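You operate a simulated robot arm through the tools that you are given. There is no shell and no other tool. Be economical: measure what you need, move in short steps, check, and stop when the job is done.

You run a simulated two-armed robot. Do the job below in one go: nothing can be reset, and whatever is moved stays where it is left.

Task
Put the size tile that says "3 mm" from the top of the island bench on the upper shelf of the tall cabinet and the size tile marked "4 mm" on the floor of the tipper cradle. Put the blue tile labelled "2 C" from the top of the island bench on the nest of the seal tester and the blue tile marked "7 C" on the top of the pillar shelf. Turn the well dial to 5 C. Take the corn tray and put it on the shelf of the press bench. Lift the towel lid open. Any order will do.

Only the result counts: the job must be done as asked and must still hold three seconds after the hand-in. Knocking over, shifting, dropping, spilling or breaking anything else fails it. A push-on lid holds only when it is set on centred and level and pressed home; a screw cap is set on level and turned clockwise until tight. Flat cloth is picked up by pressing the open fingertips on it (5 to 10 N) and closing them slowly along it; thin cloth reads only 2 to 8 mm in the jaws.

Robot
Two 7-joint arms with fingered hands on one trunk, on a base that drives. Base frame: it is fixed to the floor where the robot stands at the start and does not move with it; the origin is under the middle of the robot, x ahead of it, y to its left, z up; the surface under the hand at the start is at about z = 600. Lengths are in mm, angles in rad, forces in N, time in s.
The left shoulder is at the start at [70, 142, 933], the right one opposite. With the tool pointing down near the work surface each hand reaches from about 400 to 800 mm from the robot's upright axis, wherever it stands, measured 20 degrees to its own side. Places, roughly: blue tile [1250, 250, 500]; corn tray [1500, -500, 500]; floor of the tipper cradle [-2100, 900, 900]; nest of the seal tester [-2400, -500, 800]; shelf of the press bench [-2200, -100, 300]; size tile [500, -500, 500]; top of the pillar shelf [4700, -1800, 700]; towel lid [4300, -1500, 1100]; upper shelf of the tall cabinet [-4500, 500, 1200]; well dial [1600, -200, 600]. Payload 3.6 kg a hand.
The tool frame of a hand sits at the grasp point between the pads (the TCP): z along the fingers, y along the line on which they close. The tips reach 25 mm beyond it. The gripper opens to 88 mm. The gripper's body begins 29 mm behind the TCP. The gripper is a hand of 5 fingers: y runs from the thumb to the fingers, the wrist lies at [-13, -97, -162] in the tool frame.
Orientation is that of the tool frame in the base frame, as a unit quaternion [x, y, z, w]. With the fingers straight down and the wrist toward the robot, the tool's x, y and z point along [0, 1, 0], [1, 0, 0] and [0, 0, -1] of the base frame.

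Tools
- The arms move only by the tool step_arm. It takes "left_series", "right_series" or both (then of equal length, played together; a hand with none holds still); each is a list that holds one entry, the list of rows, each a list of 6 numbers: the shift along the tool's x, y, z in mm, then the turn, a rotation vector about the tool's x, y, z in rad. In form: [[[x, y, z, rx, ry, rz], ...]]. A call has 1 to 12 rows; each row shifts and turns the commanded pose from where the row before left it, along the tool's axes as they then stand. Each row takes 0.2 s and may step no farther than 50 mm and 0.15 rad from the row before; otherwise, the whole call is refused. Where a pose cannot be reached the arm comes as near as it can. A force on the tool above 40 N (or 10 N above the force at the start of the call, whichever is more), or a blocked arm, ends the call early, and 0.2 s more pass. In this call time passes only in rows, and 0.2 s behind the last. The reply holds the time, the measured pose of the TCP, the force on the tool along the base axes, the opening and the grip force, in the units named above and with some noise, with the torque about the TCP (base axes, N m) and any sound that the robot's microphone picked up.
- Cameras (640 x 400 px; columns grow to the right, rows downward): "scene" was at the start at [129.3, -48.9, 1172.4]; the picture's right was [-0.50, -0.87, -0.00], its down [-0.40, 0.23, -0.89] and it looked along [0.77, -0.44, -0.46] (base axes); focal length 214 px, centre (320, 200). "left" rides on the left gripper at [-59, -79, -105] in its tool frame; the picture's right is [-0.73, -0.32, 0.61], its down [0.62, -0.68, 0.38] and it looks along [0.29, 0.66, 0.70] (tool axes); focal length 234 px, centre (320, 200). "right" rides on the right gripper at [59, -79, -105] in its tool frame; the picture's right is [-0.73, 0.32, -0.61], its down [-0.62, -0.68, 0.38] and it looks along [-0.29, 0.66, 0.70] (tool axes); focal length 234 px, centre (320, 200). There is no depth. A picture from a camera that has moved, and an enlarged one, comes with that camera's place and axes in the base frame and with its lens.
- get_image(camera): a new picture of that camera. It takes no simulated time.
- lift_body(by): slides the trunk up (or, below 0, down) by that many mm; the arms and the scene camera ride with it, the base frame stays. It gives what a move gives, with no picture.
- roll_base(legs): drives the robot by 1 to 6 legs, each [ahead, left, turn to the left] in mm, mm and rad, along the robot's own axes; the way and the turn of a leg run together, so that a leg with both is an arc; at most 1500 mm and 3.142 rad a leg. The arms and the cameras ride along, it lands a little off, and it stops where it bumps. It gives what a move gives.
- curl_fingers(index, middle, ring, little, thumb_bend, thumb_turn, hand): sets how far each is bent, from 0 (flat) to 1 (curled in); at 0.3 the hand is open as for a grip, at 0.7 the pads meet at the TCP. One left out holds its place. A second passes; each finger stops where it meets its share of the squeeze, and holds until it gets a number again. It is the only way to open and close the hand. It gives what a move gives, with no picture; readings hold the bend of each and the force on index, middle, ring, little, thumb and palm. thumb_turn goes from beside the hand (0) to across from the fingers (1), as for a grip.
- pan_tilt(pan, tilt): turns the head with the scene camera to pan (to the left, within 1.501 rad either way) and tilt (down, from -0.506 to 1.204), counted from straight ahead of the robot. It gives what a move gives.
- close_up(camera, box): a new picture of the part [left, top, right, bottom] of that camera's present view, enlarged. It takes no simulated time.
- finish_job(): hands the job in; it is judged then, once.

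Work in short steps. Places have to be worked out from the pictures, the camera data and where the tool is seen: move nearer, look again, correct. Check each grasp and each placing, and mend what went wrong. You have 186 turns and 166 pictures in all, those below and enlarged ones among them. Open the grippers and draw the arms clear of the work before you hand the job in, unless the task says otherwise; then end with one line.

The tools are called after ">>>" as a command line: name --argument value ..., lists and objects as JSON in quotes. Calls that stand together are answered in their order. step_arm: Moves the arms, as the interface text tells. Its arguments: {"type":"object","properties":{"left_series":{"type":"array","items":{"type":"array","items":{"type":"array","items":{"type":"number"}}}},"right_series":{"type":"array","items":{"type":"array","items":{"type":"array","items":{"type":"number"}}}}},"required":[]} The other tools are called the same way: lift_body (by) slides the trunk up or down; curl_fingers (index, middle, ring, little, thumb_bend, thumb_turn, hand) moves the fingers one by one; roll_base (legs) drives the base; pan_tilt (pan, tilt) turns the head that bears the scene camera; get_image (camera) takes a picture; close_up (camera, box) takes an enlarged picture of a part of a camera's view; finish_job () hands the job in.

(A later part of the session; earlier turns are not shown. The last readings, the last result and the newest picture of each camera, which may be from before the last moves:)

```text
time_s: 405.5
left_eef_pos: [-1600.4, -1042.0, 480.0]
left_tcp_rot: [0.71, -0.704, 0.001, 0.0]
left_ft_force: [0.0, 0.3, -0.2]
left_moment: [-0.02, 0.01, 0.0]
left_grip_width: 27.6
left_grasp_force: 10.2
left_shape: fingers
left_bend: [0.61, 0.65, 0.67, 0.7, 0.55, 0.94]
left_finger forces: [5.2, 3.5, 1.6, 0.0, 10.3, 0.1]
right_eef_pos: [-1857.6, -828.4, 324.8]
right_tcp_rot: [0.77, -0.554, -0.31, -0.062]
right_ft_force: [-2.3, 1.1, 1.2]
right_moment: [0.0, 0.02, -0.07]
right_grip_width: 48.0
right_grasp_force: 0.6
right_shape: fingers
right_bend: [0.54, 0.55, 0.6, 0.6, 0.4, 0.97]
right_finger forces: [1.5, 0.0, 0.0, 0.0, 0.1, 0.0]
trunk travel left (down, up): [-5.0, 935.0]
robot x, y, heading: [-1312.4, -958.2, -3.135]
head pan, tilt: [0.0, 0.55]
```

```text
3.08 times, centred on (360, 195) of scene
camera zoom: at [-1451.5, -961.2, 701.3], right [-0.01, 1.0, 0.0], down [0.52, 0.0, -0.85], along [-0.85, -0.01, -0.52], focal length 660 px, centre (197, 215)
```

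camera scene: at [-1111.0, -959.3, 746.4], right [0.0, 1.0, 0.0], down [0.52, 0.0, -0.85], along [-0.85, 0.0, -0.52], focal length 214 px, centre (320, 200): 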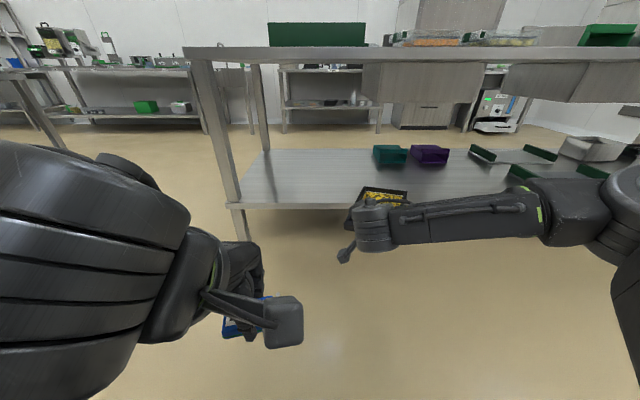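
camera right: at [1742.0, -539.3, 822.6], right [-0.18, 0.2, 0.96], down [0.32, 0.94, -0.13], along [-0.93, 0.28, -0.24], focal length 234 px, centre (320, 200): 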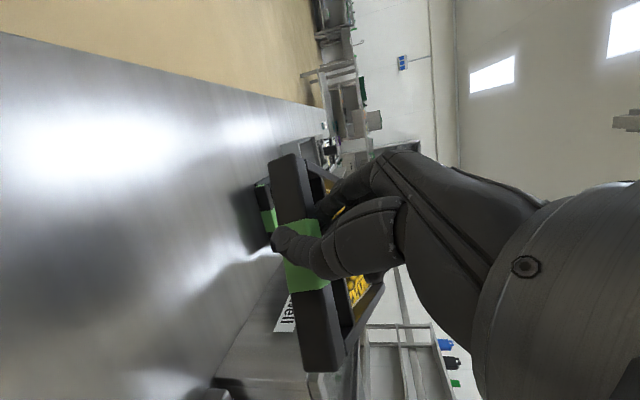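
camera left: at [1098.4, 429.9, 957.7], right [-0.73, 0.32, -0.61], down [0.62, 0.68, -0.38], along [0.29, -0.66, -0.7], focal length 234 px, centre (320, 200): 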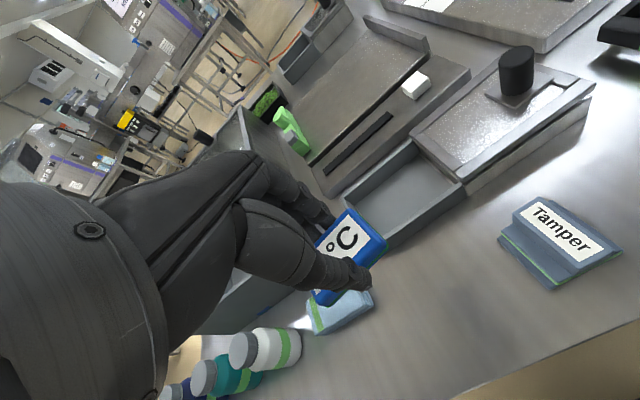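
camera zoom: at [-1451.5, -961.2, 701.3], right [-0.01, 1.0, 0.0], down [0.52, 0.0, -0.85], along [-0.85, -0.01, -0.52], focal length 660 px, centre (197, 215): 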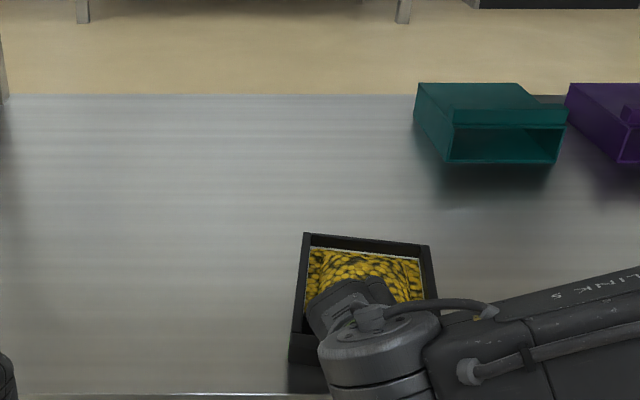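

The tray sits flat on the shelf. I retract the hand carefully along its axis.

>>> step_arm --right_series '[[[0, 0, -10, 0, 0, 0], [0, 0, -15, 0, 0, 0], [0, 0, -20, 0, 0, 0], [0, 0, -30, 0, 0, 0], [0, 0, -30, 0, 0, 0]]]'

>>> roll_base --legs '[[-350, 0, 0]]'

>>> get_image --camera "scene"

```text
time_s: 406.7
left_eef_pos: [-1601.0, -1042.2, 478.7]
left_tcp_rot: [0.709, -0.705, 0.001, 0.0]
left_ft_force: [-0.1, 0.4, 0.5]
left_moment: [0.0, 0.01, -0.01]
left_grip_width: 27.5
left_grasp_force: 9.9
left_shape: fingers
left_bend: [0.61, 0.65, 0.67, 0.7, 0.55, 0.94]
left_finger forces: [5.2, 3.5, 1.6, 0.0, 10.3, 0.0]
right_eef_pos: [-1819.5, -849.3, 412.6]
right_tcp_rot: [0.771, -0.554, -0.308, -0.061]
right_ft_force: [-0.4, -0.4, 0.5]
right_moment: [0.0, -0.01, 0.0]
right_grip_width: 46.9
right_grasp_force: 0.1
right_shape: fingers
right_bend: [0.55, 0.55, 0.6, 0.6, 0.4, 0.97]
right_finger forces: [0.1, 0.0, 0.0, 0.0, 0.1, 0.1]
right hand out of reach, approached as far as the arm can: row 4, 5
trunk travel left (down, up): [-5.0, 935.0]
robot x, y, heading: [-1313.5, -958.3, -3.134]
head pan, tilt: [0.0, 0.55]
```

```text
time_s: 409.0
left_eef_pos: [-1245.4, -1040.4, 479.6]
left_tcp_rot: [0.71, -0.705, 0.002, 0.0]
left_ft_force: [-0.1, -0.8, -0.6]
left_moment: [0.0, -0.01, -0.01]
left_grip_width: 27.7
left_grasp_force: 10.4
left_shape: fingers
left_bend: [0.61, 0.65, 0.67, 0.7, 0.55, 0.94]
left_finger forces: [5.2, 3.4, 1.6, 0.0, 10.3, 0.0]
right_eef_pos: [-1465.5, -847.1, 412.2]
right_tcp_rot: [0.77, -0.555, -0.309, -0.061]
right_ft_force: [0.0, 0.1, 0.5]
right_moment: [0.02, 0.0, 0.02]
right_grip_width: 47.2
right_grasp_force: 0.0
right_shape: fingers
right_bend: [0.55, 0.55, 0.6, 0.6, 0.4, 0.97]
right_finger forces: [0.1, 0.1, 0.0, 0.0, 0.0, 0.1]
trunk travel left (down, up): [-5.0, 935.0]
robot x, y, heading: [-957.9, -955.1, -3.133]
head pan, tilt: [0.0, 0.55]
```

```text
12 pictures are left
camera scene: at [-1097.6, -959.0, 701.4], right [-0.01, 1.0, 0.0], down [0.52, 0.0, -0.85], along [-0.85, -0.01, -0.52], focal length 214 px, centre (320, 200)
```

scene: 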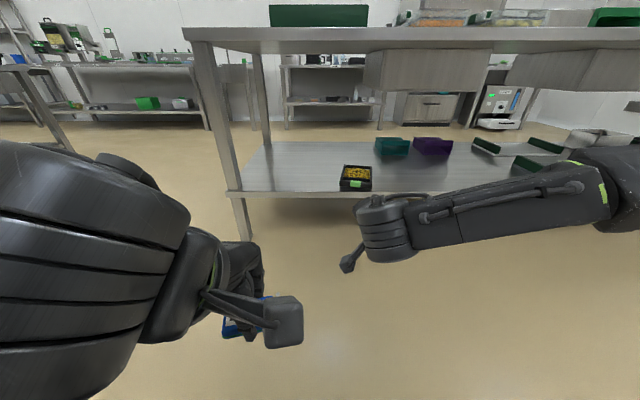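

The corn tray is on the shelf. Now the 2 C tile: I raise the trunk, drive opposite the seal tester's rough place, and look from above.

>>> lift_body --by 400

>>> lift_body --by 330

>>> roll_base --legs '[[250, -600, 0]]'

>>> pan_tilt --pan 0.15 --tilt 0.5

>>> get_image --camera "scene"

```text
time_s: 412.8
left_eef_pos: [-1246.9, -1038.7, 880.6]
left_tcp_rot: [0.709, -0.705, 0.001, 0.001]
left_ft_force: [-0.6, -1.0, -0.1]
left_moment: [0.01, 0.02, 0.01]
left_grip_width: 27.4
left_grasp_force: 10.8
left_shape: fingers
left_bend: [0.61, 0.65, 0.67, 0.7, 0.55, 0.94]
left_finger forces: [5.2, 3.6, 1.6, 0.1, 10.3, 0.2]
right_eef_pos: [-1464.7, -846.8, 811.8]
right_tcp_rot: [0.771, -0.554, -0.308, -0.061]
right_ft_force: [0.3, -0.7, 1.1]
right_moment: [0.04, -0.02, -0.02]
right_grip_width: 46.9
right_grasp_force: 0.0
right_shape: fingers
right_bend: [0.55, 0.55, 0.6, 0.6, 0.4, 0.97]
right_finger forces: [0.1, 0.1, 0.1, 0.0, 0.0, 0.1]
trunk travel left (down, up): [-405.0, 535.0]
robot x, y, heading: [-955.5, -952.7, -3.137]
head pan, tilt: [0.0, 0.55]
```

```text
time_s: 416.1
left_eef_pos: [-1246.4, -1039.5, 1210.3]
left_tcp_rot: [0.709, -0.705, 0.001, 0.0]
left_ft_force: [-0.4, -0.3, -0.4]
left_moment: [0.01, 0.0, 0.0]
left_grip_width: 27.7
left_grasp_force: 9.8
left_shape: fingers
left_bend: [0.61, 0.65, 0.67, 0.7, 0.55, 0.94]
left_finger forces: [5.2, 3.5, 1.5, 0.0, 10.2, 0.0]
right_eef_pos: [-1466.4, -845.8, 1142.8]
right_tcp_rot: [0.771, -0.554, -0.308, -0.06]
right_ft_force: [-0.2, 0.0, 0.6]
right_moment: [0.0, 0.01, 0.0]
right_grip_width: 46.8
right_grasp_force: 0.1
right_shape: fingers
right_bend: [0.55, 0.55, 0.6, 0.6, 0.4, 0.97]
right_finger forces: [0.0, 0.1, 0.0, 0.0, 0.0, 0.0]
trunk travel left (down, up): [-735.0, 205.0]
robot x, y, heading: [-958.9, -957.9, -3.135]
head pan, tilt: [0.0, 0.55]
```

```text
time_s: 419.7
left_eef_pos: [-1491.6, -435.8, 1209.6]
left_tcp_rot: [-0.702, 0.713, 0.0, -0.001]
left_ft_force: [0.4, -0.1, -0.6]
left_moment: [0.0, -0.01, 0.01]
left_grip_width: 27.6
left_grasp_force: 10.1
left_shape: fingers
left_bend: [0.61, 0.65, 0.67, 0.7, 0.55, 0.94]
left_finger forces: [5.2, 3.6, 1.6, 0.1, 10.2, 0.0]
right_eef_pos: [-1705.8, -239.0, 1143.1]
right_tcp_rot: [0.764, -0.562, -0.31, -0.064]
right_ft_force: [-0.5, 0.4, 0.3]
right_moment: [0.04, 0.0, -0.01]
right_grip_width: 46.8
right_grasp_force: 0.1
right_shape: fingers
right_bend: [0.55, 0.55, 0.6, 0.6, 0.4, 0.97]
right_finger forces: [0.0, 0.1, 0.0, 0.1, 0.0, 0.0]
trunk travel left (down, up): [-735.0, 205.0]
robot x, y, heading: [-1201.9, -355.5, 3.123]
head pan, tilt: [0.0, 0.55]
```

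```text
time_s: 420.4
left_eef_pos: [-1491.9, -434.8, 1208.3]
left_tcp_rot: [-0.702, 0.712, -0.001, 0.0]
left_ft_force: [-0.1, 0.0, -0.7]
left_moment: [0.02, 0.02, 0.01]
left_grip_width: 27.7
left_grasp_force: 10.8
left_shape: fingers
left_bend: [0.61, 0.65, 0.67, 0.7, 0.55, 0.94]
left_finger forces: [5.3, 3.5, 1.6, 0.1, 10.3, 0.0]
right_eef_pos: [-1705.5, -238.2, 1141.5]
right_tcp_rot: [0.765, -0.562, -0.309, -0.065]
right_ft_force: [-0.9, 0.4, -1.4]
right_moment: [-0.03, -0.03, 0.03]
right_grip_width: 46.8
right_grasp_force: 0.1
right_shape: fingers
right_bend: [0.55, 0.55, 0.6, 0.6, 0.4, 0.97]
right_finger forces: [0.1, 0.0, 0.1, 0.1, 0.0, 0.0]
trunk travel left (down, up): [-735.0, 205.0]
robot x, y, heading: [-1198.6, -357.9, 3.124]
head pan, tilt: [0.15, 0.499]
```

```text
11 pictures are left
camera scene: at [-1341.5, -371.0, 1436.0], right [-0.14, 0.99, 0.0], down [0.47, 0.06, -0.88], along [-0.87, -0.12, -0.48], focal length 214 px, centre (320, 200)
```

scene: 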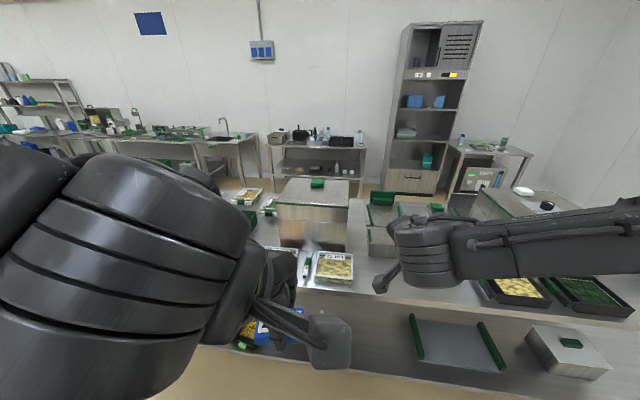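

>>> close_up --camera "scene" --box '[220, 160, 460, 300]'

```text
2.67 times, centred on (340, 230) of scene
camera zoom: at [-1341.5, -371.0, 1436.0], right [-0.14, 0.99, 0.0], down [0.47, 0.06, -0.88], along [-0.87, -0.12, -0.48], focal length 572 px, centre (267, 120)
```

zoom: 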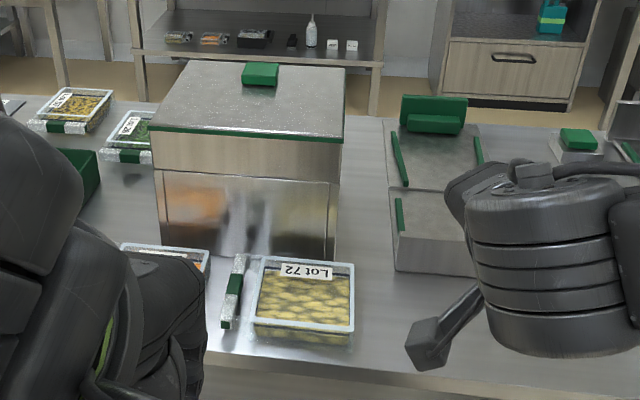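

The big closed box hides the area near x≈−2400; the tester's nest must be behind it, reachable from the bench's west side. I drive around the south end and face east.

>>> roll_base --legs '[[0, 1450, 0], [1400, 0, 0], [500, 0, 0], [0, 0, 3.14], [0, 1100, 0]]'

>>> pan_tilt --pan 0.15 --tilt 0.65

>>> get_image --camera "scene"

```text
time_s: 449.2
left_eef_pos: [-2758.6, -707.9, 1209.4]
left_tcp_rot: [0.717, 0.697, 0.0, -0.002]
left_ft_force: [-0.1, 0.7, 0.0]
left_moment: [0.02, 0.0, -0.03]
left_grip_width: 27.3
left_grasp_force: 9.9
left_shape: fingers
left_bend: [0.62, 0.66, 0.68, 0.7, 0.56, 0.94]
left_finger forces: [5.1, 3.3, 1.5, 0.0, 10.0, 0.0]
right_eef_pos: [-2545.3, -908.7, 1142.1]
right_tcp_rot: [0.568, 0.76, -0.067, 0.309]
right_ft_force: [0.2, -0.8, -0.6]
right_moment: [0.02, -0.01, 0.0]
right_grip_width: 46.7
right_grasp_force: 0.0
right_shape: fingers
right_bend: [0.55, 0.55, 0.6, 0.6, 0.4, 0.97]
right_finger forces: [0.1, 0.0, 0.0, 0.0, 0.0, 0.1]
trunk travel left (down, up): [-735.0, 205.0]
robot x, y, heading: [-3048.3, -780.7, -0.036]
head pan, tilt: [0.15, 0.499]
```

```text
time_s: 449.9
left_eef_pos: [-2757.9, -706.9, 1209.7]
left_tcp_rot: [0.718, 0.696, 0.0, -0.001]
left_ft_force: [0.2, -0.5, -1.0]
left_moment: [-0.01, 0.02, -0.02]
left_grip_width: 27.2
left_grasp_force: 10.1
left_shape: fingers
left_bend: [0.62, 0.66, 0.68, 0.7, 0.56, 0.94]
left_finger forces: [5.0, 3.3, 1.4, 0.1, 10.0, 0.1]
right_eef_pos: [-2545.6, -908.1, 1143.2]
right_tcp_rot: [0.568, 0.76, -0.067, 0.308]
right_ft_force: [-0.3, -0.5, -0.5]
right_moment: [0.01, -0.01, 0.03]
right_grip_width: 47.0
right_grasp_force: 0.1
right_shape: fingers
right_bend: [0.55, 0.55, 0.6, 0.6, 0.4, 0.97]
right_finger forces: [0.0, 0.1, 0.0, 0.0, 0.0, 0.0]
trunk travel left (down, up): [-735.0, 205.0]
robot x, y, heading: [-3047.1, -781.3, -0.033]
head pan, tilt: [0.15, 0.649]
```

```text
9 pictures are left
camera scene: at [-2913.4, -775.2, 1422.7], right [0.12, -0.99, 0.0], down [-0.6, -0.07, -0.8], along [0.79, 0.09, -0.6], focal length 214 px, centre (320, 200)
```

scene: 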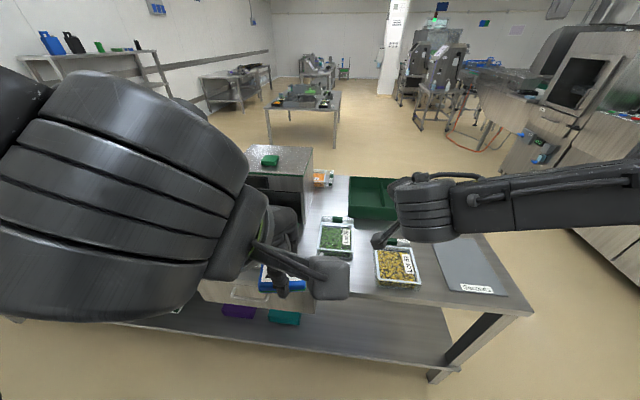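

>>> get_image --camera "left"

```text
8 pictures are left
camera left: at [-2838.5, -764.2, 1315.0], right [-0.35, -0.71, -0.61], down [-0.66, 0.64, -0.38], along [0.66, 0.27, -0.7], focal length 234 px, centre (320, 200)
```

left: 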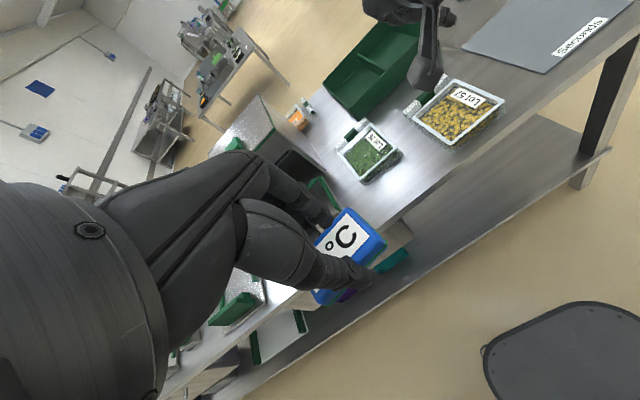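

The tester box opens to the west with a nest in front of it, but my left hand blocks the view. I move that hand aside and look again.

>>> step_arm --left_series '[[[45, 0, -10, 0, 0, 0], [45, 0, -10, 0, 0, 0], [45, 0, -10, 0, 0, 0], [45, 0, -10, 0, 0, 0], [45, 0, -10, 0, 0, 0]]]'

>>> close_up --camera "scene" --box '[140, 130, 400, 320]'

```text
time_s: 451.1
left_eef_pos: [-2676.2, -553.9, 1229.8]
left_tcp_rot: [0.718, 0.696, -0.001, 0.0]
left_ft_force: [1.2, 0.2, -0.8]
left_moment: [-0.01, 0.0, -0.01]
left_grip_width: 27.0
left_grasp_force: 9.5
left_shape: fingers
left_bend: [0.62, 0.66, 0.68, 0.7, 0.56, 0.95]
left_finger forces: [5.0, 3.2, 1.5, 0.1, 9.8, 0.1]
left hand out of reach, approached as far as the arm can: row 1, 2, 3, 4, 5
right_eef_pos: [-2546.7, -906.6, 1141.2]
right_tcp_rot: [0.568, 0.76, -0.066, 0.308]
right_ft_force: [0.4, 0.0, -0.2]
right_moment: [-0.02, -0.01, 0.01]
right_grip_width: 46.3
right_grasp_force: 0.0
right_shape: fingers
right_bend: [0.55, 0.55, 0.6, 0.6, 0.4, 0.97]
right_finger forces: [0.0, 0.0, 0.1, 0.1, 0.0, 0.0]
trunk travel left (down, up): [-735.0, 205.0]
robot x, y, heading: [-3055.3, -781.9, -0.027]
head pan, tilt: [0.15, 0.649]
```

```text
2.11 times, centred on (270, 225) of scene
camera zoom: at [-2913.3, -773.9, 1422.6], right [0.12, -0.99, 0.0], down [-0.6, -0.07, -0.8], along [0.79, 0.09, -0.6], focal length 452 px, centre (425, 147)
```

zoom: 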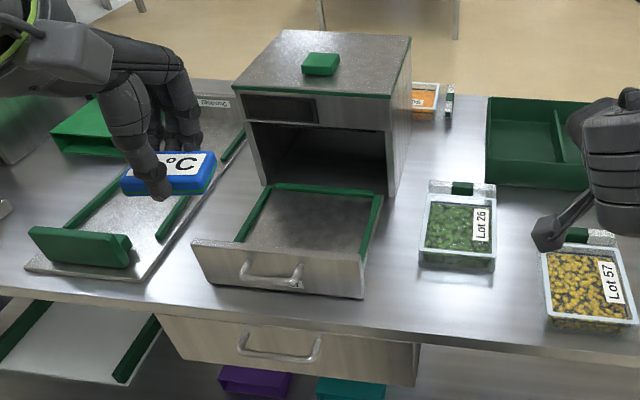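

The seal tester is the box with the pulled-out drawer: its nest floor (between green rails) spans x −2470…−2310, y −600…−395, centre ≈(−2390,−500). I reposition the base and tuck the right hand up.

>>> step_arm --right_series '[[[0, 0, -35, 0, 0, 0], [0, 0, -35, 0, 0, 0], [0, 0, -35, 0, 0, 0]]]'

>>> roll_base --legs '[[25, 115, 0.03]]'

>>> lift_body --by -150

```text
time_s: 451.9
left_eef_pos: [-2677.1, -554.6, 1230.3]
left_tcp_rot: [0.718, 0.696, 0.0, 0.0]
left_ft_force: [0.3, -0.2, -0.4]
left_moment: [0.0, -0.01, -0.01]
left_grip_width: 27.1
left_grasp_force: 9.4
left_shape: fingers
left_bend: [0.62, 0.66, 0.68, 0.7, 0.56, 0.95]
left_finger forces: [5.0, 3.3, 1.5, 0.0, 9.8, 0.1]
right_eef_pos: [-2585.2, -898.4, 1230.7]
right_tcp_rot: [0.568, 0.761, -0.065, 0.308]
right_ft_force: [-0.8, -0.3, -0.3]
right_moment: [-0.01, -0.01, -0.02]
right_grip_width: 47.0
right_grasp_force: 0.0
right_shape: fingers
right_bend: [0.55, 0.55, 0.6, 0.6, 0.4, 0.97]
right_finger forces: [0.0, 0.0, 0.1, 0.0, 0.1, 0.1]
right hand out of reach, approached as far as the arm can: row 1, 2, 3
trunk travel left (down, up): [-735.0, 205.0]
robot x, y, heading: [-3047.9, -780.6, -0.034]
head pan, tilt: [0.15, 0.649]
```

```text
time_s: 453.1
left_eef_pos: [-2657.0, -430.9, 1230.1]
left_tcp_rot: [0.706, 0.708, 0.001, -0.001]
left_ft_force: [-0.5, 0.1, 0.3]
left_moment: [0.02, 0.0, 0.0]
left_grip_width: 27.1
left_grasp_force: 9.5
left_shape: fingers
left_bend: [0.62, 0.66, 0.68, 0.7, 0.56, 0.95]
left_finger forces: [5.1, 3.4, 1.5, 0.0, 9.7, 0.0]
right_eef_pos: [-2554.9, -771.3, 1231.3]
right_tcp_rot: [0.555, 0.77, -0.061, 0.308]
right_ft_force: [0.1, -0.4, 0.3]
right_moment: [0.02, 0.01, -0.02]
right_grip_width: 47.1
right_grasp_force: 0.2
right_shape: fingers
right_bend: [0.55, 0.55, 0.6, 0.6, 0.4, 0.97]
right_finger forces: [0.1, 0.1, 0.0, 0.0, 0.0, 0.1]
trunk travel left (down, up): [-735.0, 205.0]
robot x, y, heading: [-3024.6, -667.4, 0.005]
head pan, tilt: [0.15, 0.649]
```

```text
time_s: 454.9
left_eef_pos: [-2658.3, -430.1, 1080.0]
left_tcp_rot: [0.706, 0.708, 0.0, 0.0]
left_ft_force: [-0.8, 0.4, -0.6]
left_moment: [-0.03, 0.01, -0.01]
left_grip_width: 27.1
left_grasp_force: 10.4
left_shape: fingers
left_bend: [0.62, 0.66, 0.68, 0.7, 0.56, 0.95]
left_finger forces: [5.1, 3.3, 1.5, 0.1, 9.9, 0.0]
right_eef_pos: [-2553.0, -769.7, 1082.4]
right_tcp_rot: [0.555, 0.77, -0.062, 0.309]
right_ft_force: [0.3, 0.2, 0.7]
right_moment: [0.0, 0.0, 0.0]
right_grip_width: 47.0
right_grasp_force: 0.0
right_shape: fingers
right_bend: [0.55, 0.55, 0.6, 0.6, 0.4, 0.97]
right_finger forces: [0.0, 0.0, 0.0, 0.1, 0.0, 0.0]
trunk travel left (down, up): [-585.0, 355.0]
robot x, y, heading: [-3021.3, -668.7, -0.002]
head pan, tilt: [0.15, 0.649]
```

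Move the left hand over the nest and down part-way, then view.

>>> step_arm --left_series '[[[-12, 42, 0, 0, 0, 0], [-12, 42, 0, 0, 0, 0], [-12, 42, 0, 0, 0, 0], [-12, 42, 0, 0, 0, 0], [-11, 42, 0, 0, 0, 0], [-11, 42, 0, 0, 0, 0], [0, 0, 35, 0, 0, 0], [0, 0, 35, 0, 0, 0], [0, 0, 30, 0, 0, 0]]]'

>>> close_up --camera "scene" --box '[160, 100, 360, 280]'

```text
time_s: 456.9
left_eef_pos: [-2405.0, -497.6, 978.8]
left_tcp_rot: [0.707, 0.707, 0.0, -0.001]
left_ft_force: [0.0, -0.3, 0.1]
left_moment: [0.03, 0.02, 0.01]
left_grip_width: 26.6
left_grasp_force: 9.9
left_shape: fingers
left_bend: [0.62, 0.66, 0.68, 0.7, 0.56, 0.95]
left_finger forces: [5.0, 3.2, 1.4, 0.0, 9.7, 0.0]
right_eef_pos: [-2553.2, -769.5, 1081.6]
right_tcp_rot: [0.555, 0.771, -0.06, 0.307]
right_ft_force: [-0.6, -0.2, 0.8]
right_moment: [-0.02, 0.0, 0.01]
right_grip_width: 46.9
right_grasp_force: 0.0
right_shape: fingers
right_bend: [0.55, 0.55, 0.6, 0.6, 0.4, 0.97]
right_finger forces: [0.1, 0.0, 0.0, 0.0, 0.1, 0.0]
trunk travel left (down, up): [-585.0, 355.0]
robot x, y, heading: [-3022.2, -667.9, 0.0]
head pan, tilt: [0.15, 0.649]
```

```text
2.22 times, centred on (260, 190) of scene
camera zoom: at [-2885.9, -656.8, 1272.6], right [0.15, -0.99, 0.0], down [-0.6, -0.09, -0.8], along [0.79, 0.12, -0.61], focal length 477 px, centre (453, 222)
```

zoom: 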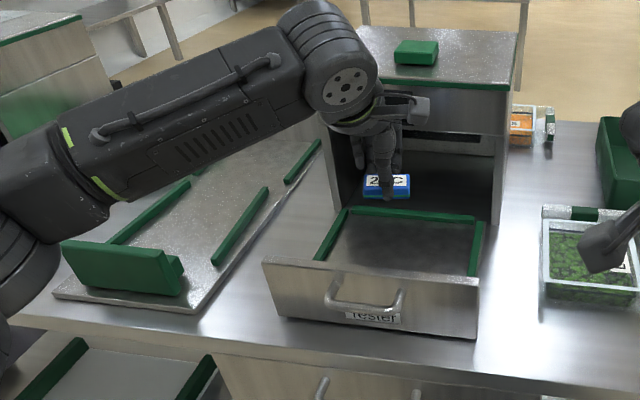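

"Tester" label confirmed; the nest floor centre is (−2385,−503). I descend to about 40 mm above the floor, then step down by force.

>>> step_arm --left_series '[[[-2, 6, 25, 0, 0, 0], [-2, 6, 25, 0, 0, 0], [0, 0, 20, 0, 0, 0], [0, 0, 12, 0, 0, 0]]]'

>>> close_up --camera "left" --box '[240, 160, 480, 360]'

```text
time_s: 457.9
left_eef_pos: [-2390.2, -502.5, 899.6]
left_tcp_rot: [0.706, 0.708, 0.001, -0.001]
left_ft_force: [0.2, -0.2, -0.7]
left_moment: [0.01, 0.03, 0.0]
left_grip_width: 27.2
left_grasp_force: 9.8
left_shape: fingers
left_bend: [0.62, 0.66, 0.68, 0.7, 0.56, 0.95]
left_finger forces: [5.1, 3.3, 1.3, 0.0, 9.7, 0.0]
right_eef_pos: [-2553.0, -770.1, 1081.0]
right_tcp_rot: [0.555, 0.77, -0.06, 0.308]
right_ft_force: [0.2, -0.3, -0.1]
right_moment: [0.01, 0.04, 0.01]
right_grip_width: 47.0
right_grasp_force: 0.1
right_shape: fingers
right_bend: [0.55, 0.55, 0.6, 0.6, 0.4, 0.97]
right_finger forces: [0.0, 0.1, 0.0, 0.0, 0.0, 0.0]
trunk travel left (down, up): [-585.0, 355.0]
robot x, y, heading: [-3023.4, -669.3, 0.006]
head pan, tilt: [0.15, 0.649]
```

```text
2.00 times, centred on (360, 260) of left
camera zoom: at [-2470.9, -562.3, 1004.9], right [-0.32, -0.73, -0.61], down [-0.68, 0.62, -0.38], along [0.66, 0.29, -0.7], focal length 468 px, centre (240, 80)
```

zoom: 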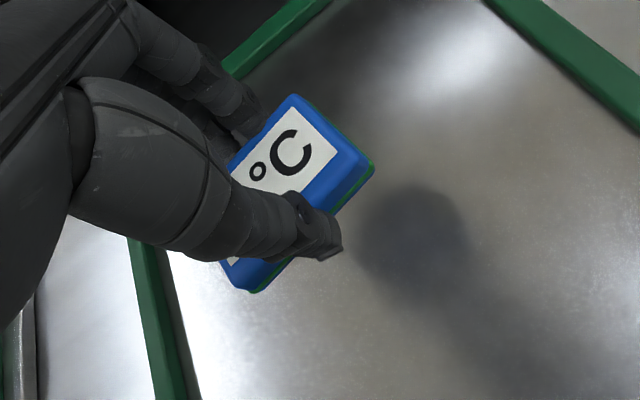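

Clearance is about 40–45 mm. Descending in decreasing steps.

>>> step_arm --left_series '[[[0, 0, 10, 0, 0, 0], [0, 0, 10, 0, 0, 0], [0, 0, 6, 0, 0, 0]]]'

>>> step_arm --left_series '[[[0, 0, 4, 0, 0, 0]]]'

>>> step_arm --left_series '[[[0, 0, 4, 0, 0, 0]]]'

>>> step_arm --left_series '[[[0, 0, 4, 0, 0, 0]]]'

```text
time_s: 458.7
left_eef_pos: [-2392.8, -501.6, 871.6]
left_tcp_rot: [0.707, 0.708, 0.0, -0.001]
left_ft_force: [0.1, 0.3, -0.5]
left_moment: [0.0, 0.01, 0.01]
left_grip_width: 27.0
left_grasp_force: 10.0
left_shape: fingers
left_bend: [0.62, 0.66, 0.68, 0.7, 0.56, 0.95]
left_finger forces: [4.9, 3.2, 1.4, 0.0, 9.7, 0.1]
right_eef_pos: [-2553.6, -768.9, 1082.3]
right_tcp_rot: [0.555, 0.77, -0.061, 0.308]
right_ft_force: [0.0, 0.1, 0.0]
right_moment: [0.03, 0.01, 0.01]
right_grip_width: 46.9
right_grasp_force: 0.1
right_shape: fingers
right_bend: [0.55, 0.55, 0.6, 0.6, 0.4, 0.97]
right_finger forces: [0.0, 0.1, 0.0, 0.0, 0.0, 0.1]
trunk travel left (down, up): [-585.0, 355.0]
robot x, y, heading: [-3019.9, -665.5, 0.002]
head pan, tilt: [0.15, 0.649]
```

```text
time_s: 459.1
left_eef_pos: [-2393.1, -501.6, 868.4]
left_tcp_rot: [0.706, 0.708, 0.0, -0.001]
left_ft_force: [0.1, 0.1, 0.4]
left_moment: [-0.01, 0.03, 0.0]
left_grip_width: 26.9
left_grasp_force: 9.5
left_shape: fingers
left_bend: [0.62, 0.66, 0.68, 0.7, 0.56, 0.95]
left_finger forces: [5.1, 3.1, 1.4, 0.0, 9.6, 0.0]
right_eef_pos: [-2554.1, -769.3, 1082.3]
right_tcp_rot: [0.555, 0.77, -0.061, 0.308]
right_ft_force: [0.3, -0.3, -0.1]
right_moment: [-0.01, 0.02, 0.05]
right_grip_width: 46.8
right_grasp_force: 0.0
right_shape: fingers
right_bend: [0.55, 0.55, 0.6, 0.6, 0.4, 0.97]
right_finger forces: [0.0, 0.0, 0.0, 0.0, 0.0, 0.0]
trunk travel left (down, up): [-585.0, 355.0]
robot x, y, heading: [-3021.7, -669.7, 0.004]
head pan, tilt: [0.15, 0.649]
```

```text
time_s: 459.5
left_eef_pos: [-2392.3, -502.9, 865.1]
left_tcp_rot: [0.706, 0.708, 0.0, -0.001]
left_ft_force: [-1.0, 0.3, 0.1]
left_moment: [-0.01, -0.01, 0.02]
left_grip_width: 26.7
left_grasp_force: 9.7
left_shape: fingers
left_bend: [0.62, 0.66, 0.68, 0.7, 0.56, 0.95]
left_finger forces: [5.1, 3.2, 1.4, 0.0, 9.7, 0.0]
right_eef_pos: [-2552.6, -769.5, 1081.0]
right_tcp_rot: [0.556, 0.77, -0.06, 0.308]
right_ft_force: [0.4, -0.4, 0.5]
right_moment: [-0.01, -0.01, 0.02]
right_grip_width: 46.6
right_grasp_force: 0.0
right_shape: fingers
right_bend: [0.55, 0.55, 0.6, 0.6, 0.4, 0.97]
right_finger forces: [0.0, 0.0, 0.0, 0.0, 0.1, 0.0]
trunk travel left (down, up): [-585.0, 355.0]
robot x, y, heading: [-3022.9, -665.4, 0.004]
head pan, tilt: [0.15, 0.649]
```

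```text
time_s: 459.9
left_eef_pos: [-2392.4, -502.0, 861.0]
left_tcp_rot: [0.707, 0.707, -0.001, -0.001]
left_ft_force: [-0.6, -0.8, -0.9]
left_moment: [-0.03, -0.02, -0.02]
left_grip_width: 27.0
left_grasp_force: 9.6
left_shape: fingers
left_bend: [0.62, 0.66, 0.68, 0.7, 0.56, 0.95]
left_finger forces: [5.1, 3.1, 1.4, 0.0, 9.6, 0.0]
right_eef_pos: [-2554.0, -768.4, 1082.2]
right_tcp_rot: [0.555, 0.77, -0.06, 0.308]
right_ft_force: [0.6, 0.2, 0.3]
right_moment: [0.01, 0.01, 0.02]
right_grip_width: 46.8
right_grasp_force: 0.0
right_shape: fingers
right_bend: [0.55, 0.55, 0.6, 0.6, 0.4, 0.97]
right_finger forces: [0.1, 0.0, 0.0, 0.0, 0.1, 0.0]
trunk travel left (down, up): [-585.0, 355.0]
robot x, y, heading: [-3022.5, -665.5, -0.0]
head pan, tilt: [0.15, 0.649]
```

No contact yet at 861. Continue in 4 mm steps.

>>> step_arm --left_series '[[[0, 0, 4, 0, 0, 0]]]'

>>> step_arm --left_series '[[[0, 0, 4, 0, 0, 0]]]'

>>> step_arm --left_series '[[[0, 0, 3, 0, 0, 0]]]'

>>> step_arm --left_series '[[[0, 0, 3, 0, 0, 0]]]'

```text
time_s: 460.3
left_eef_pos: [-2392.5, -503.1, 856.6]
left_tcp_rot: [0.706, 0.708, 0.0, -0.001]
left_ft_force: [0.5, -0.6, -0.2]
left_moment: [-0.04, 0.0, 0.01]
left_grip_width: 26.9
left_grasp_force: 9.2
left_shape: fingers
left_bend: [0.62, 0.66, 0.68, 0.7, 0.56, 0.95]
left_finger forces: [5.0, 3.2, 1.4, 0.1, 9.6, 0.0]
right_eef_pos: [-2553.3, -769.8, 1082.0]
right_tcp_rot: [0.555, 0.77, -0.06, 0.308]
right_ft_force: [0.0, 0.0, 0.1]
right_moment: [0.0, 0.01, 0.01]
right_grip_width: 46.7
right_grasp_force: 0.2
right_shape: fingers
right_bend: [0.55, 0.55, 0.6, 0.6, 0.4, 0.97]
right_finger forces: [0.1, 0.0, 0.1, 0.1, 0.1, 0.0]
trunk travel left (down, up): [-585.0, 355.0]
robot x, y, heading: [-3021.6, -665.9, -0.001]
head pan, tilt: [0.15, 0.649]
```

```text
time_s: 460.7
left_eef_pos: [-2393.6, -503.8, 852.8]
left_tcp_rot: [0.707, 0.707, 0.001, -0.001]
left_ft_force: [0.0, -0.4, -0.4]
left_moment: [0.03, 0.02, 0.01]
left_grip_width: 26.8
left_grasp_force: 9.7
left_shape: fingers
left_bend: [0.62, 0.66, 0.68, 0.7, 0.56, 0.95]
left_finger forces: [5.0, 3.3, 1.4, 0.1, 9.6, 0.0]
right_eef_pos: [-2553.0, -768.5, 1082.8]
right_tcp_rot: [0.556, 0.77, -0.06, 0.308]
right_ft_force: [0.0, 0.5, -0.4]
right_moment: [0.0, -0.03, -0.02]
right_grip_width: 46.8
right_grasp_force: 0.0
right_shape: fingers
right_bend: [0.55, 0.55, 0.6, 0.6, 0.4, 0.97]
right_finger forces: [0.1, 0.0, 0.1, 0.0, 0.1, 0.0]
trunk travel left (down, up): [-585.0, 355.0]
robot x, y, heading: [-3023.1, -664.3, 0.004]
head pan, tilt: [0.15, 0.649]
```

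```text
time_s: 461.1
left_eef_pos: [-2393.8, -502.7, 849.9]
left_tcp_rot: [0.707, 0.708, -0.001, -0.001]
left_ft_force: [-0.6, 0.0, -0.4]
left_moment: [0.0, -0.02, 0.01]
left_grip_width: 26.7
left_grasp_force: 9.7
left_shape: fingers
left_bend: [0.62, 0.66, 0.68, 0.7, 0.56, 0.95]
left_finger forces: [5.1, 3.2, 1.4, 0.0, 9.5, 0.0]
right_eef_pos: [-2552.9, -768.5, 1082.1]
right_tcp_rot: [0.555, 0.77, -0.061, 0.308]
right_ft_force: [0.0, -0.1, 0.5]
right_moment: [0.01, 0.03, 0.01]
right_grip_width: 46.7
right_grasp_force: 0.0
right_shape: fingers
right_bend: [0.55, 0.55, 0.6, 0.6, 0.4, 0.97]
right_finger forces: [0.1, 0.0, 0.0, 0.0, 0.1, 0.1]
trunk travel left (down, up): [-585.0, 355.0]
robot x, y, heading: [-3030.3, -670.2, -0.0]
head pan, tilt: [0.15, 0.649]
```

```text
time_s: 461.5
left_eef_pos: [-2393.0, -501.6, 847.8]
left_tcp_rot: [0.707, 0.707, 0.0, 0.0]
left_ft_force: [-0.1, -0.3, -0.1]
left_moment: [-0.01, 0.01, -0.01]
left_grip_width: 26.7
left_grasp_force: 9.3
left_shape: fingers
left_bend: [0.62, 0.66, 0.68, 0.7, 0.56, 0.95]
left_finger forces: [5.1, 3.2, 1.4, 0.1, 9.7, 0.0]
right_eef_pos: [-2553.1, -770.2, 1080.5]
right_tcp_rot: [0.556, 0.769, -0.061, 0.309]
right_ft_force: [0.1, -0.4, 0.2]
right_moment: [-0.02, 0.0, -0.05]
right_grip_width: 46.9
right_grasp_force: 0.0
right_shape: fingers
right_bend: [0.55, 0.55, 0.6, 0.6, 0.4, 0.97]
right_finger forces: [0.0, 0.0, 0.1, 0.0, 0.0, 0.1]
trunk travel left (down, up): [-585.0, 355.0]
robot x, y, heading: [-3021.8, -666.2, -0.001]
head pan, tilt: [0.15, 0.649]
```

One look to judge the remaining gap.

>>> close_up --camera "left" --box '[240, 160, 480, 360]'

```text
2.00 times, centred on (360, 260) of left
camera zoom: at [-2472.6, -562.4, 952.1], right [-0.32, -0.73, -0.61], down [-0.68, 0.62, -0.38], along [0.66, 0.29, -0.7], focal length 468 px, centre (240, 80)
```

zoom: 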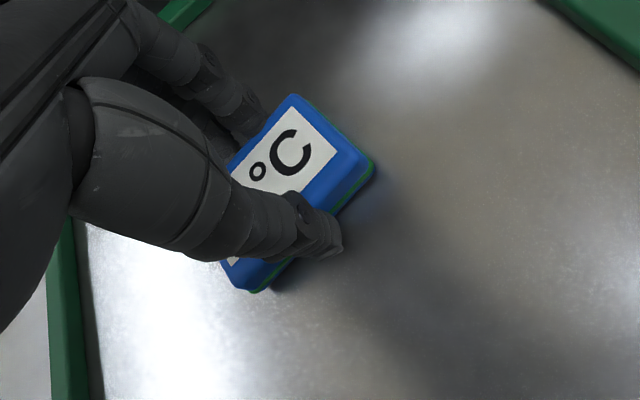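

Only a few mm remain. Two more small steps with force checks.

>>> step_arm --left_series '[[[0, 0, 3, 0, 0, 0]]]'

>>> step_arm --left_series '[[[0, 0, 3, 0, 0, 0]]]'

>>> step_arm --left_series '[[[0, 0, 2, 0, 0, 0]]]'

```text
time_s: 461.9
left_eef_pos: [-2394.4, -503.4, 844.8]
left_tcp_rot: [0.707, 0.707, 0.002, 0.0]
left_ft_force: [2.0, 1.6, 8.0]
left_moment: [0.06, -0.03, -0.02]
left_grip_width: 26.5
left_grasp_force: 11.3
left_shape: fingers
left_bend: [0.62, 0.66, 0.68, 0.7, 0.56, 0.95]
left_finger forces: [6.2, 4.2, 1.8, 0.0, 10.2, 0.1]
right_eef_pos: [-2553.2, -769.7, 1081.9]
right_tcp_rot: [0.556, 0.769, -0.06, 0.309]
right_ft_force: [0.8, 0.1, 0.5]
right_moment: [-0.01, 0.0, 0.0]
right_grip_width: 47.0
right_grasp_force: 0.1
right_shape: fingers
right_bend: [0.55, 0.55, 0.6, 0.6, 0.4, 0.97]
right_finger forces: [0.0, 0.1, 0.0, 0.0, 0.0, 0.1]
trunk travel left (down, up): [-585.0, 355.0]
robot x, y, heading: [-3025.0, -666.7, 0.007]
head pan, tilt: [0.15, 0.649]
```

```text
time_s: 462.3
left_eef_pos: [-2394.2, -501.9, 842.7]
left_tcp_rot: [0.706, 0.708, 0.003, 0.001]
left_ft_force: [4.9, 1.3, 18.1]
left_moment: [0.04, -0.1, 0.0]
left_grip_width: 26.7
left_grasp_force: 12.9
left_shape: fingers
left_bend: [0.62, 0.65, 0.68, 0.7, 0.57, 0.95]
left_finger forces: [7.1, 5.0, 2.5, 0.0, 10.5, 0.0]
right_eef_pos: [-2555.2, -770.0, 1083.1]
right_tcp_rot: [0.556, 0.769, -0.06, 0.31]
right_ft_force: [-0.1, 0.0, 0.2]
right_moment: [0.01, -0.04, -0.02]
right_grip_width: 46.6
right_grasp_force: 0.0
right_shape: fingers
right_bend: [0.55, 0.55, 0.6, 0.6, 0.4, 0.97]
right_finger forces: [0.1, 0.0, 0.0, 0.0, 0.0, 0.1]
trunk travel left (down, up): [-585.0, 355.0]
robot x, y, heading: [-3021.9, -667.8, 0.003]
head pan, tilt: [0.15, 0.649]
```

```text
time_s: 462.7
left_eef_pos: [-2394.4, -503.2, 840.9]
left_tcp_rot: [0.706, 0.708, 0.001, 0.001]
left_ft_force: [6.5, 1.6, 28.5]
left_moment: [0.0, -0.3, -0.01]
left_grip_width: 26.7
left_grasp_force: 18.3
left_shape: fingers
left_bend: [0.61, 0.64, 0.67, 0.7, 0.57, 0.95]
left_finger forces: [12.8, 10.8, 2.8, 0.0, 10.8, 0.1]
right_eef_pos: [-2556.3, -771.0, 1083.5]
right_tcp_rot: [0.555, 0.769, -0.059, 0.31]
right_ft_force: [-0.1, 0.5, -0.6]
right_moment: [-0.01, 0.01, 0.02]
right_grip_width: 46.8
right_grasp_force: 0.1
right_shape: fingers
right_bend: [0.55, 0.55, 0.6, 0.6, 0.4, 0.97]
right_finger forces: [0.1, 0.1, 0.0, 0.0, 0.0, 0.1]
trunk travel left (down, up): [-585.0, 355.0]
robot x, y, heading: [-3023.5, -666.7, 0.003]
head pan, tilt: [0.15, 0.649]
```

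On the nest floor. I relieve, open, lift up and back away, then check.

>>> step_arm --left_series '[[[0, 0, -4, 0, 0, 0]]]'

>>> curl_fingers --hand "left" --index 0.42 --middle 0.42 --ring 0.42 --little 0.42 --thumb_bend 0.4

>>> step_arm --left_series '[[[0, 0, -8, 0, 0, 0], [0, 0, -20, 0, 0, 0], [0, 0, -40, 0, 0, 0], [0, 0, -40, 0, 0, 0], [0, -20, -40, 0, 0, 0], [0, -45, 0, 0, 0, 0], [0, -45, 0, 0, 0, 0], [0, -45, 0, 0, 0, 0]]]'

>>> close_up --camera "scene" --box '[160, 100, 360, 280]'

```text
time_s: 463.1
left_eef_pos: [-2394.8, -503.1, 842.0]
left_tcp_rot: [0.707, 0.707, 0.001, -0.002]
left_ft_force: [5.6, -0.7, 15.7]
left_moment: [0.06, -0.15, -0.01]
left_grip_width: 26.5
left_grasp_force: 14.3
left_shape: fingers
left_bend: [0.61, 0.64, 0.67, 0.7, 0.57, 0.95]
left_finger forces: [7.6, 7.4, 2.5, 0.0, 10.1, 0.1]
right_eef_pos: [-2554.7, -770.9, 1082.2]
right_tcp_rot: [0.556, 0.77, -0.06, 0.308]
right_ft_force: [-0.1, 0.0, 0.4]
right_moment: [-0.04, 0.0, 0.04]
right_grip_width: 46.8
right_grasp_force: 0.1
right_shape: fingers
right_bend: [0.55, 0.55, 0.6, 0.6, 0.4, 0.97]
right_finger forces: [0.1, 0.1, 0.1, 0.0, 0.1, 0.0]
trunk travel left (down, up): [-585.0, 355.0]
robot x, y, heading: [-3023.8, -670.9, -0.002]
head pan, tilt: [0.15, 0.649]
```

```text
time_s: 464.1
left_eef_pos: [-2394.0, -502.0, 842.8]
left_tcp_rot: [0.707, 0.707, 0.0, 0.0]
left_ft_force: [0.4, -1.4, 7.0]
left_moment: [0.03, -0.29, -0.06]
left_grip_width: 60.9
left_grasp_force: 3.5
left_shape: fingers
left_bend: [0.42, 0.4, 0.42, 0.42, 0.4, 0.97]
left_finger forces: [0.0, 6.7, 0.0, 0.0, 0.0, 0.1]
right_eef_pos: [-2554.3, -771.6, 1081.8]
right_tcp_rot: [0.556, 0.77, -0.059, 0.308]
right_ft_force: [0.1, 0.0, 0.8]
right_moment: [-0.03, -0.05, -0.01]
right_grip_width: 46.8
right_grasp_force: 0.0
right_shape: fingers
right_bend: [0.55, 0.55, 0.6, 0.6, 0.4, 0.97]
right_finger forces: [0.0, 0.0, 0.0, 0.0, 0.0, 0.0]
trunk travel left (down, up): [-585.0, 355.0]
robot x, y, heading: [-3020.2, -666.7, 0.0]
head pan, tilt: [0.15, 0.649]
```

```text
time_s: 465.9
left_eef_pos: [-2552.1, -503.3, 989.8]
left_tcp_rot: [0.707, 0.708, 0.0, -0.001]
left_ft_force: [-0.6, -0.7, -0.3]
left_moment: [-0.01, 0.03, 0.0]
left_grip_width: 61.2
left_grasp_force: 0.0
left_shape: fingers
left_bend: [0.42, 0.42, 0.42, 0.42, 0.4, 0.97]
left_finger forces: [0.1, 0.0, 0.0, 0.0, 0.1, 0.0]
right_eef_pos: [-2555.4, -770.4, 1082.3]
right_tcp_rot: [0.556, 0.77, -0.06, 0.309]
right_ft_force: [-1.1, 0.5, -0.4]
right_moment: [-0.04, -0.02, 0.0]
right_grip_width: 47.1
right_grasp_force: 0.0
right_shape: fingers
right_bend: [0.55, 0.55, 0.6, 0.6, 0.4, 0.97]
right_finger forces: [0.0, 0.0, 0.1, 0.0, 0.2, 0.0]
trunk travel left (down, up): [-585.0, 355.0]
robot x, y, heading: [-3021.8, -668.3, 0.001]
head pan, tilt: [0.15, 0.649]
```

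```text
2.22 times, centred on (260, 190) of scene
camera zoom: at [-2888.3, -657.1, 1272.8], right [0.15, -0.99, 0.0], down [-0.6, -0.09, -0.8], along [0.79, 0.12, -0.6], focal length 477 px, centre (453, 222)
```

zoom: 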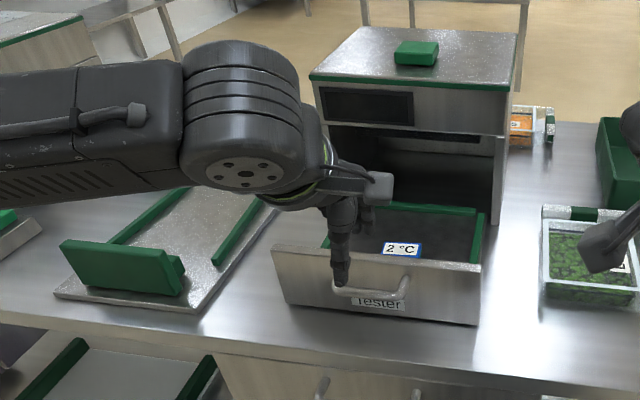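

2 C lies in the nest. The nest drawer seems to have slid in ~18 mm when the fingers opened against its floor; I'll gently push it back from inside with closed fingertips, north of the tile.

>>> curl_fingers --hand "left" --index 0.7 --middle 0.7 --ring 1.0 --little 1.0 --thumb_bend 0.7

>>> step_arm --left_series '[[[17, 33, 0, 0, 0, 0], [17, 33, 0, 0, 0, 0], [17, 33, 0, 0, 0, 0], [17, 33, 0, 0, 0, 0], [0, 0, 35, 0, 0, 0], [0, 0, 35, 0, 0, 0], [0, 0, 30, 0, 0, 0]]]'

>>> close_up --camera "left" --box '[200, 120, 520, 380]'

```text
time_s: 466.9
left_eef_pos: [-2549.5, -503.7, 989.0]
left_tcp_rot: [0.707, 0.708, 0.0, -0.001]
left_ft_force: [-0.3, -0.6, 0.7]
left_moment: [0.01, -0.02, 0.03]
left_grip_width: 0.0
left_grasp_force: 0.1
left_shape: fingers
left_bend: [0.7, 0.7, 1.0, 1.0, 0.7, 0.97]
left_finger forces: [0.0, 0.1, 0.1, 0.0, 0.0, 0.0]
right_eef_pos: [-2553.4, -769.9, 1081.8]
right_tcp_rot: [0.555, 0.77, -0.061, 0.308]
right_ft_force: [-0.8, 0.1, 0.6]
right_moment: [0.02, 0.03, 0.03]
right_grip_width: 46.9
right_grasp_force: 0.1
right_shape: fingers
right_bend: [0.55, 0.55, 0.6, 0.6, 0.4, 0.97]
right_finger forces: [0.0, 0.0, 0.0, 0.0, 0.0, 0.1]
trunk travel left (down, up): [-585.0, 355.0]
robot x, y, heading: [-3021.7, -667.9, 0.003]
head pan, tilt: [0.15, 0.649]
```

```text
time_s: 468.5
left_eef_pos: [-2416.2, -435.0, 888.3]
left_tcp_rot: [0.707, 0.707, 0.001, -0.002]
left_ft_force: [-0.6, 0.0, 0.0]
left_moment: [-0.02, -0.03, -0.02]
left_grip_width: 0.0
left_grasp_force: 0.0
left_shape: fingers
left_bend: [0.7, 0.7, 1.0, 1.0, 0.7, 0.97]
left_finger forces: [0.1, 0.1, 0.0, 0.0, 0.1, 0.0]
right_eef_pos: [-2554.0, -769.2, 1081.6]
right_tcp_rot: [0.555, 0.77, -0.061, 0.308]
right_ft_force: [0.2, 1.0, -0.2]
right_moment: [0.0, 0.02, 0.03]
right_grip_width: 46.9
right_grasp_force: 0.0
right_shape: fingers
right_bend: [0.55, 0.55, 0.6, 0.6, 0.4, 0.97]
right_finger forces: [0.0, 0.0, 0.0, 0.0, 0.0, 0.0]
trunk travel left (down, up): [-585.0, 355.0]
robot x, y, heading: [-3021.9, -665.6, 0.001]
head pan, tilt: [0.15, 0.649]
```

```text
1.54 times, centred on (360, 250) of left
camera zoom: at [-2494.6, -494.1, 994.7], right [-0.32, -0.73, -0.61], down [-0.68, 0.62, -0.38], along [0.66, 0.29, -0.7], focal length 360 px, centre (258, 123)
```

zoom: 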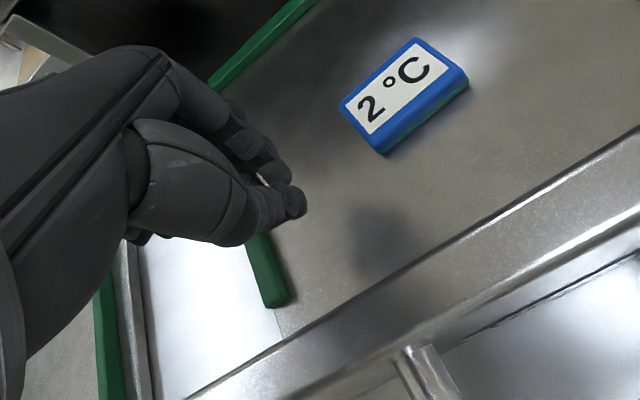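

The view shows the panel's inner face at x≈−2450 and the tile well clear. I lower and push west in small steps with force checks.

>>> step_arm --left_series '[[[0, 0, 15, 0, 0, 0], [0, 0, 15, 0, 0, 0], [0, -6, 0, 0, 0, 0], [0, -6, 0, 0, 0, 0]]]'

>>> step_arm --left_series '[[[0, -4, 0, 0, 0, 0]]]'

>>> step_arm --left_series '[[[0, -4, 0, 0, 0, 0]]]'

>>> step_arm --left_series '[[[0, -4, 0, 0, 0, 0]]]'

```text
time_s: 469.5
left_eef_pos: [-2429.2, -435.1, 860.5]
left_tcp_rot: [0.707, 0.708, 0.001, -0.001]
left_ft_force: [-0.3, 0.2, 0.8]
left_moment: [0.02, 0.0, 0.01]
left_grip_width: 0.0
left_grasp_force: 0.0
left_shape: fingers
left_bend: [0.7, 0.7, 1.0, 1.0, 0.7, 0.97]
left_finger forces: [0.0, 0.0, 0.0, 0.1, 0.0, 0.0]
right_eef_pos: [-2553.5, -769.1, 1081.8]
right_tcp_rot: [0.556, 0.77, -0.062, 0.308]
right_ft_force: [-0.3, 0.6, -0.1]
right_moment: [0.0, 0.02, 0.0]
right_grip_width: 46.7
right_grasp_force: 0.1
right_shape: fingers
right_bend: [0.55, 0.55, 0.6, 0.6, 0.4, 0.97]
right_finger forces: [0.0, 0.0, 0.0, 0.0, 0.1, 0.0]
trunk travel left (down, up): [-585.0, 355.0]
robot x, y, heading: [-3026.8, -667.0, 0.003]
head pan, tilt: [0.15, 0.649]
```

```text
time_s: 469.9
left_eef_pos: [-2432.7, -435.9, 860.9]
left_tcp_rot: [0.706, 0.708, 0.0, -0.001]
left_ft_force: [0.4, 0.3, -0.1]
left_moment: [0.0, 0.0, 0.01]
left_grip_width: 0.0
left_grasp_force: 0.0
left_shape: fingers
left_bend: [0.7, 0.7, 1.0, 1.0, 0.7, 0.97]
left_finger forces: [0.1, 0.0, 0.1, 0.0, 0.0, 0.0]
right_eef_pos: [-2553.1, -769.6, 1081.7]
right_tcp_rot: [0.556, 0.77, -0.061, 0.309]
right_ft_force: [0.4, 0.6, -0.9]
right_moment: [0.03, 0.01, -0.04]
right_grip_width: 46.9
right_grasp_force: 0.1
right_shape: fingers
right_bend: [0.55, 0.55, 0.6, 0.6, 0.4, 0.97]
right_finger forces: [0.1, 0.0, 0.1, 0.0, 0.0, 0.1]
trunk travel left (down, up): [-585.0, 355.0]
robot x, y, heading: [-3023.5, -665.6, 0.002]
head pan, tilt: [0.15, 0.649]
```

```text
time_s: 470.3
left_eef_pos: [-2436.5, -434.9, 860.1]
left_tcp_rot: [0.707, 0.708, 0.0, -0.001]
left_ft_force: [0.3, -0.7, -0.3]
left_moment: [0.0, 0.01, 0.01]
left_grip_width: 0.2
left_grasp_force: 0.2
left_shape: fingers
left_bend: [0.7, 0.7, 1.0, 1.0, 0.7, 0.97]
left_finger forces: [0.0, 0.0, 0.0, 0.1, 0.1, 0.0]
right_eef_pos: [-2555.0, -770.1, 1080.5]
right_tcp_rot: [0.555, 0.77, -0.062, 0.308]
right_ft_force: [-0.1, 0.5, -0.2]
right_moment: [0.01, 0.02, 0.0]
right_grip_width: 46.8
right_grasp_force: 0.1
right_shape: fingers
right_bend: [0.55, 0.55, 0.6, 0.6, 0.4, 0.97]
right_finger forces: [0.0, 0.1, 0.1, 0.1, 0.1, 0.1]
trunk travel left (down, up): [-585.0, 355.0]
robot x, y, heading: [-3027.6, -666.7, -0.0]
head pan, tilt: [0.15, 0.649]
```

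```text
time_s: 470.7
left_eef_pos: [-2440.1, -434.6, 859.7]
left_tcp_rot: [0.707, 0.708, 0.001, -0.001]
left_ft_force: [0.3, -0.4, -0.6]
left_moment: [-0.02, -0.02, 0.05]
left_grip_width: 0.3
left_grasp_force: 0.4
left_shape: fingers
left_bend: [0.7, 0.7, 1.0, 1.0, 0.7, 0.97]
left_finger forces: [0.0, 0.0, 0.0, 0.0, 0.5, 0.1]
right_eef_pos: [-2554.2, -769.0, 1081.0]
right_tcp_rot: [0.556, 0.77, -0.061, 0.307]
right_ft_force: [0.3, 1.1, 0.1]
right_moment: [0.03, -0.01, 0.04]
right_grip_width: 46.9
right_grasp_force: 0.2
right_shape: fingers
right_bend: [0.55, 0.55, 0.6, 0.6, 0.4, 0.97]
right_finger forces: [0.1, 0.0, 0.1, 0.1, 0.1, 0.0]
trunk travel left (down, up): [-585.0, 355.0]
robot x, y, heading: [-3023.9, -666.0, 0.003]
head pan, tilt: [0.15, 0.649]
```

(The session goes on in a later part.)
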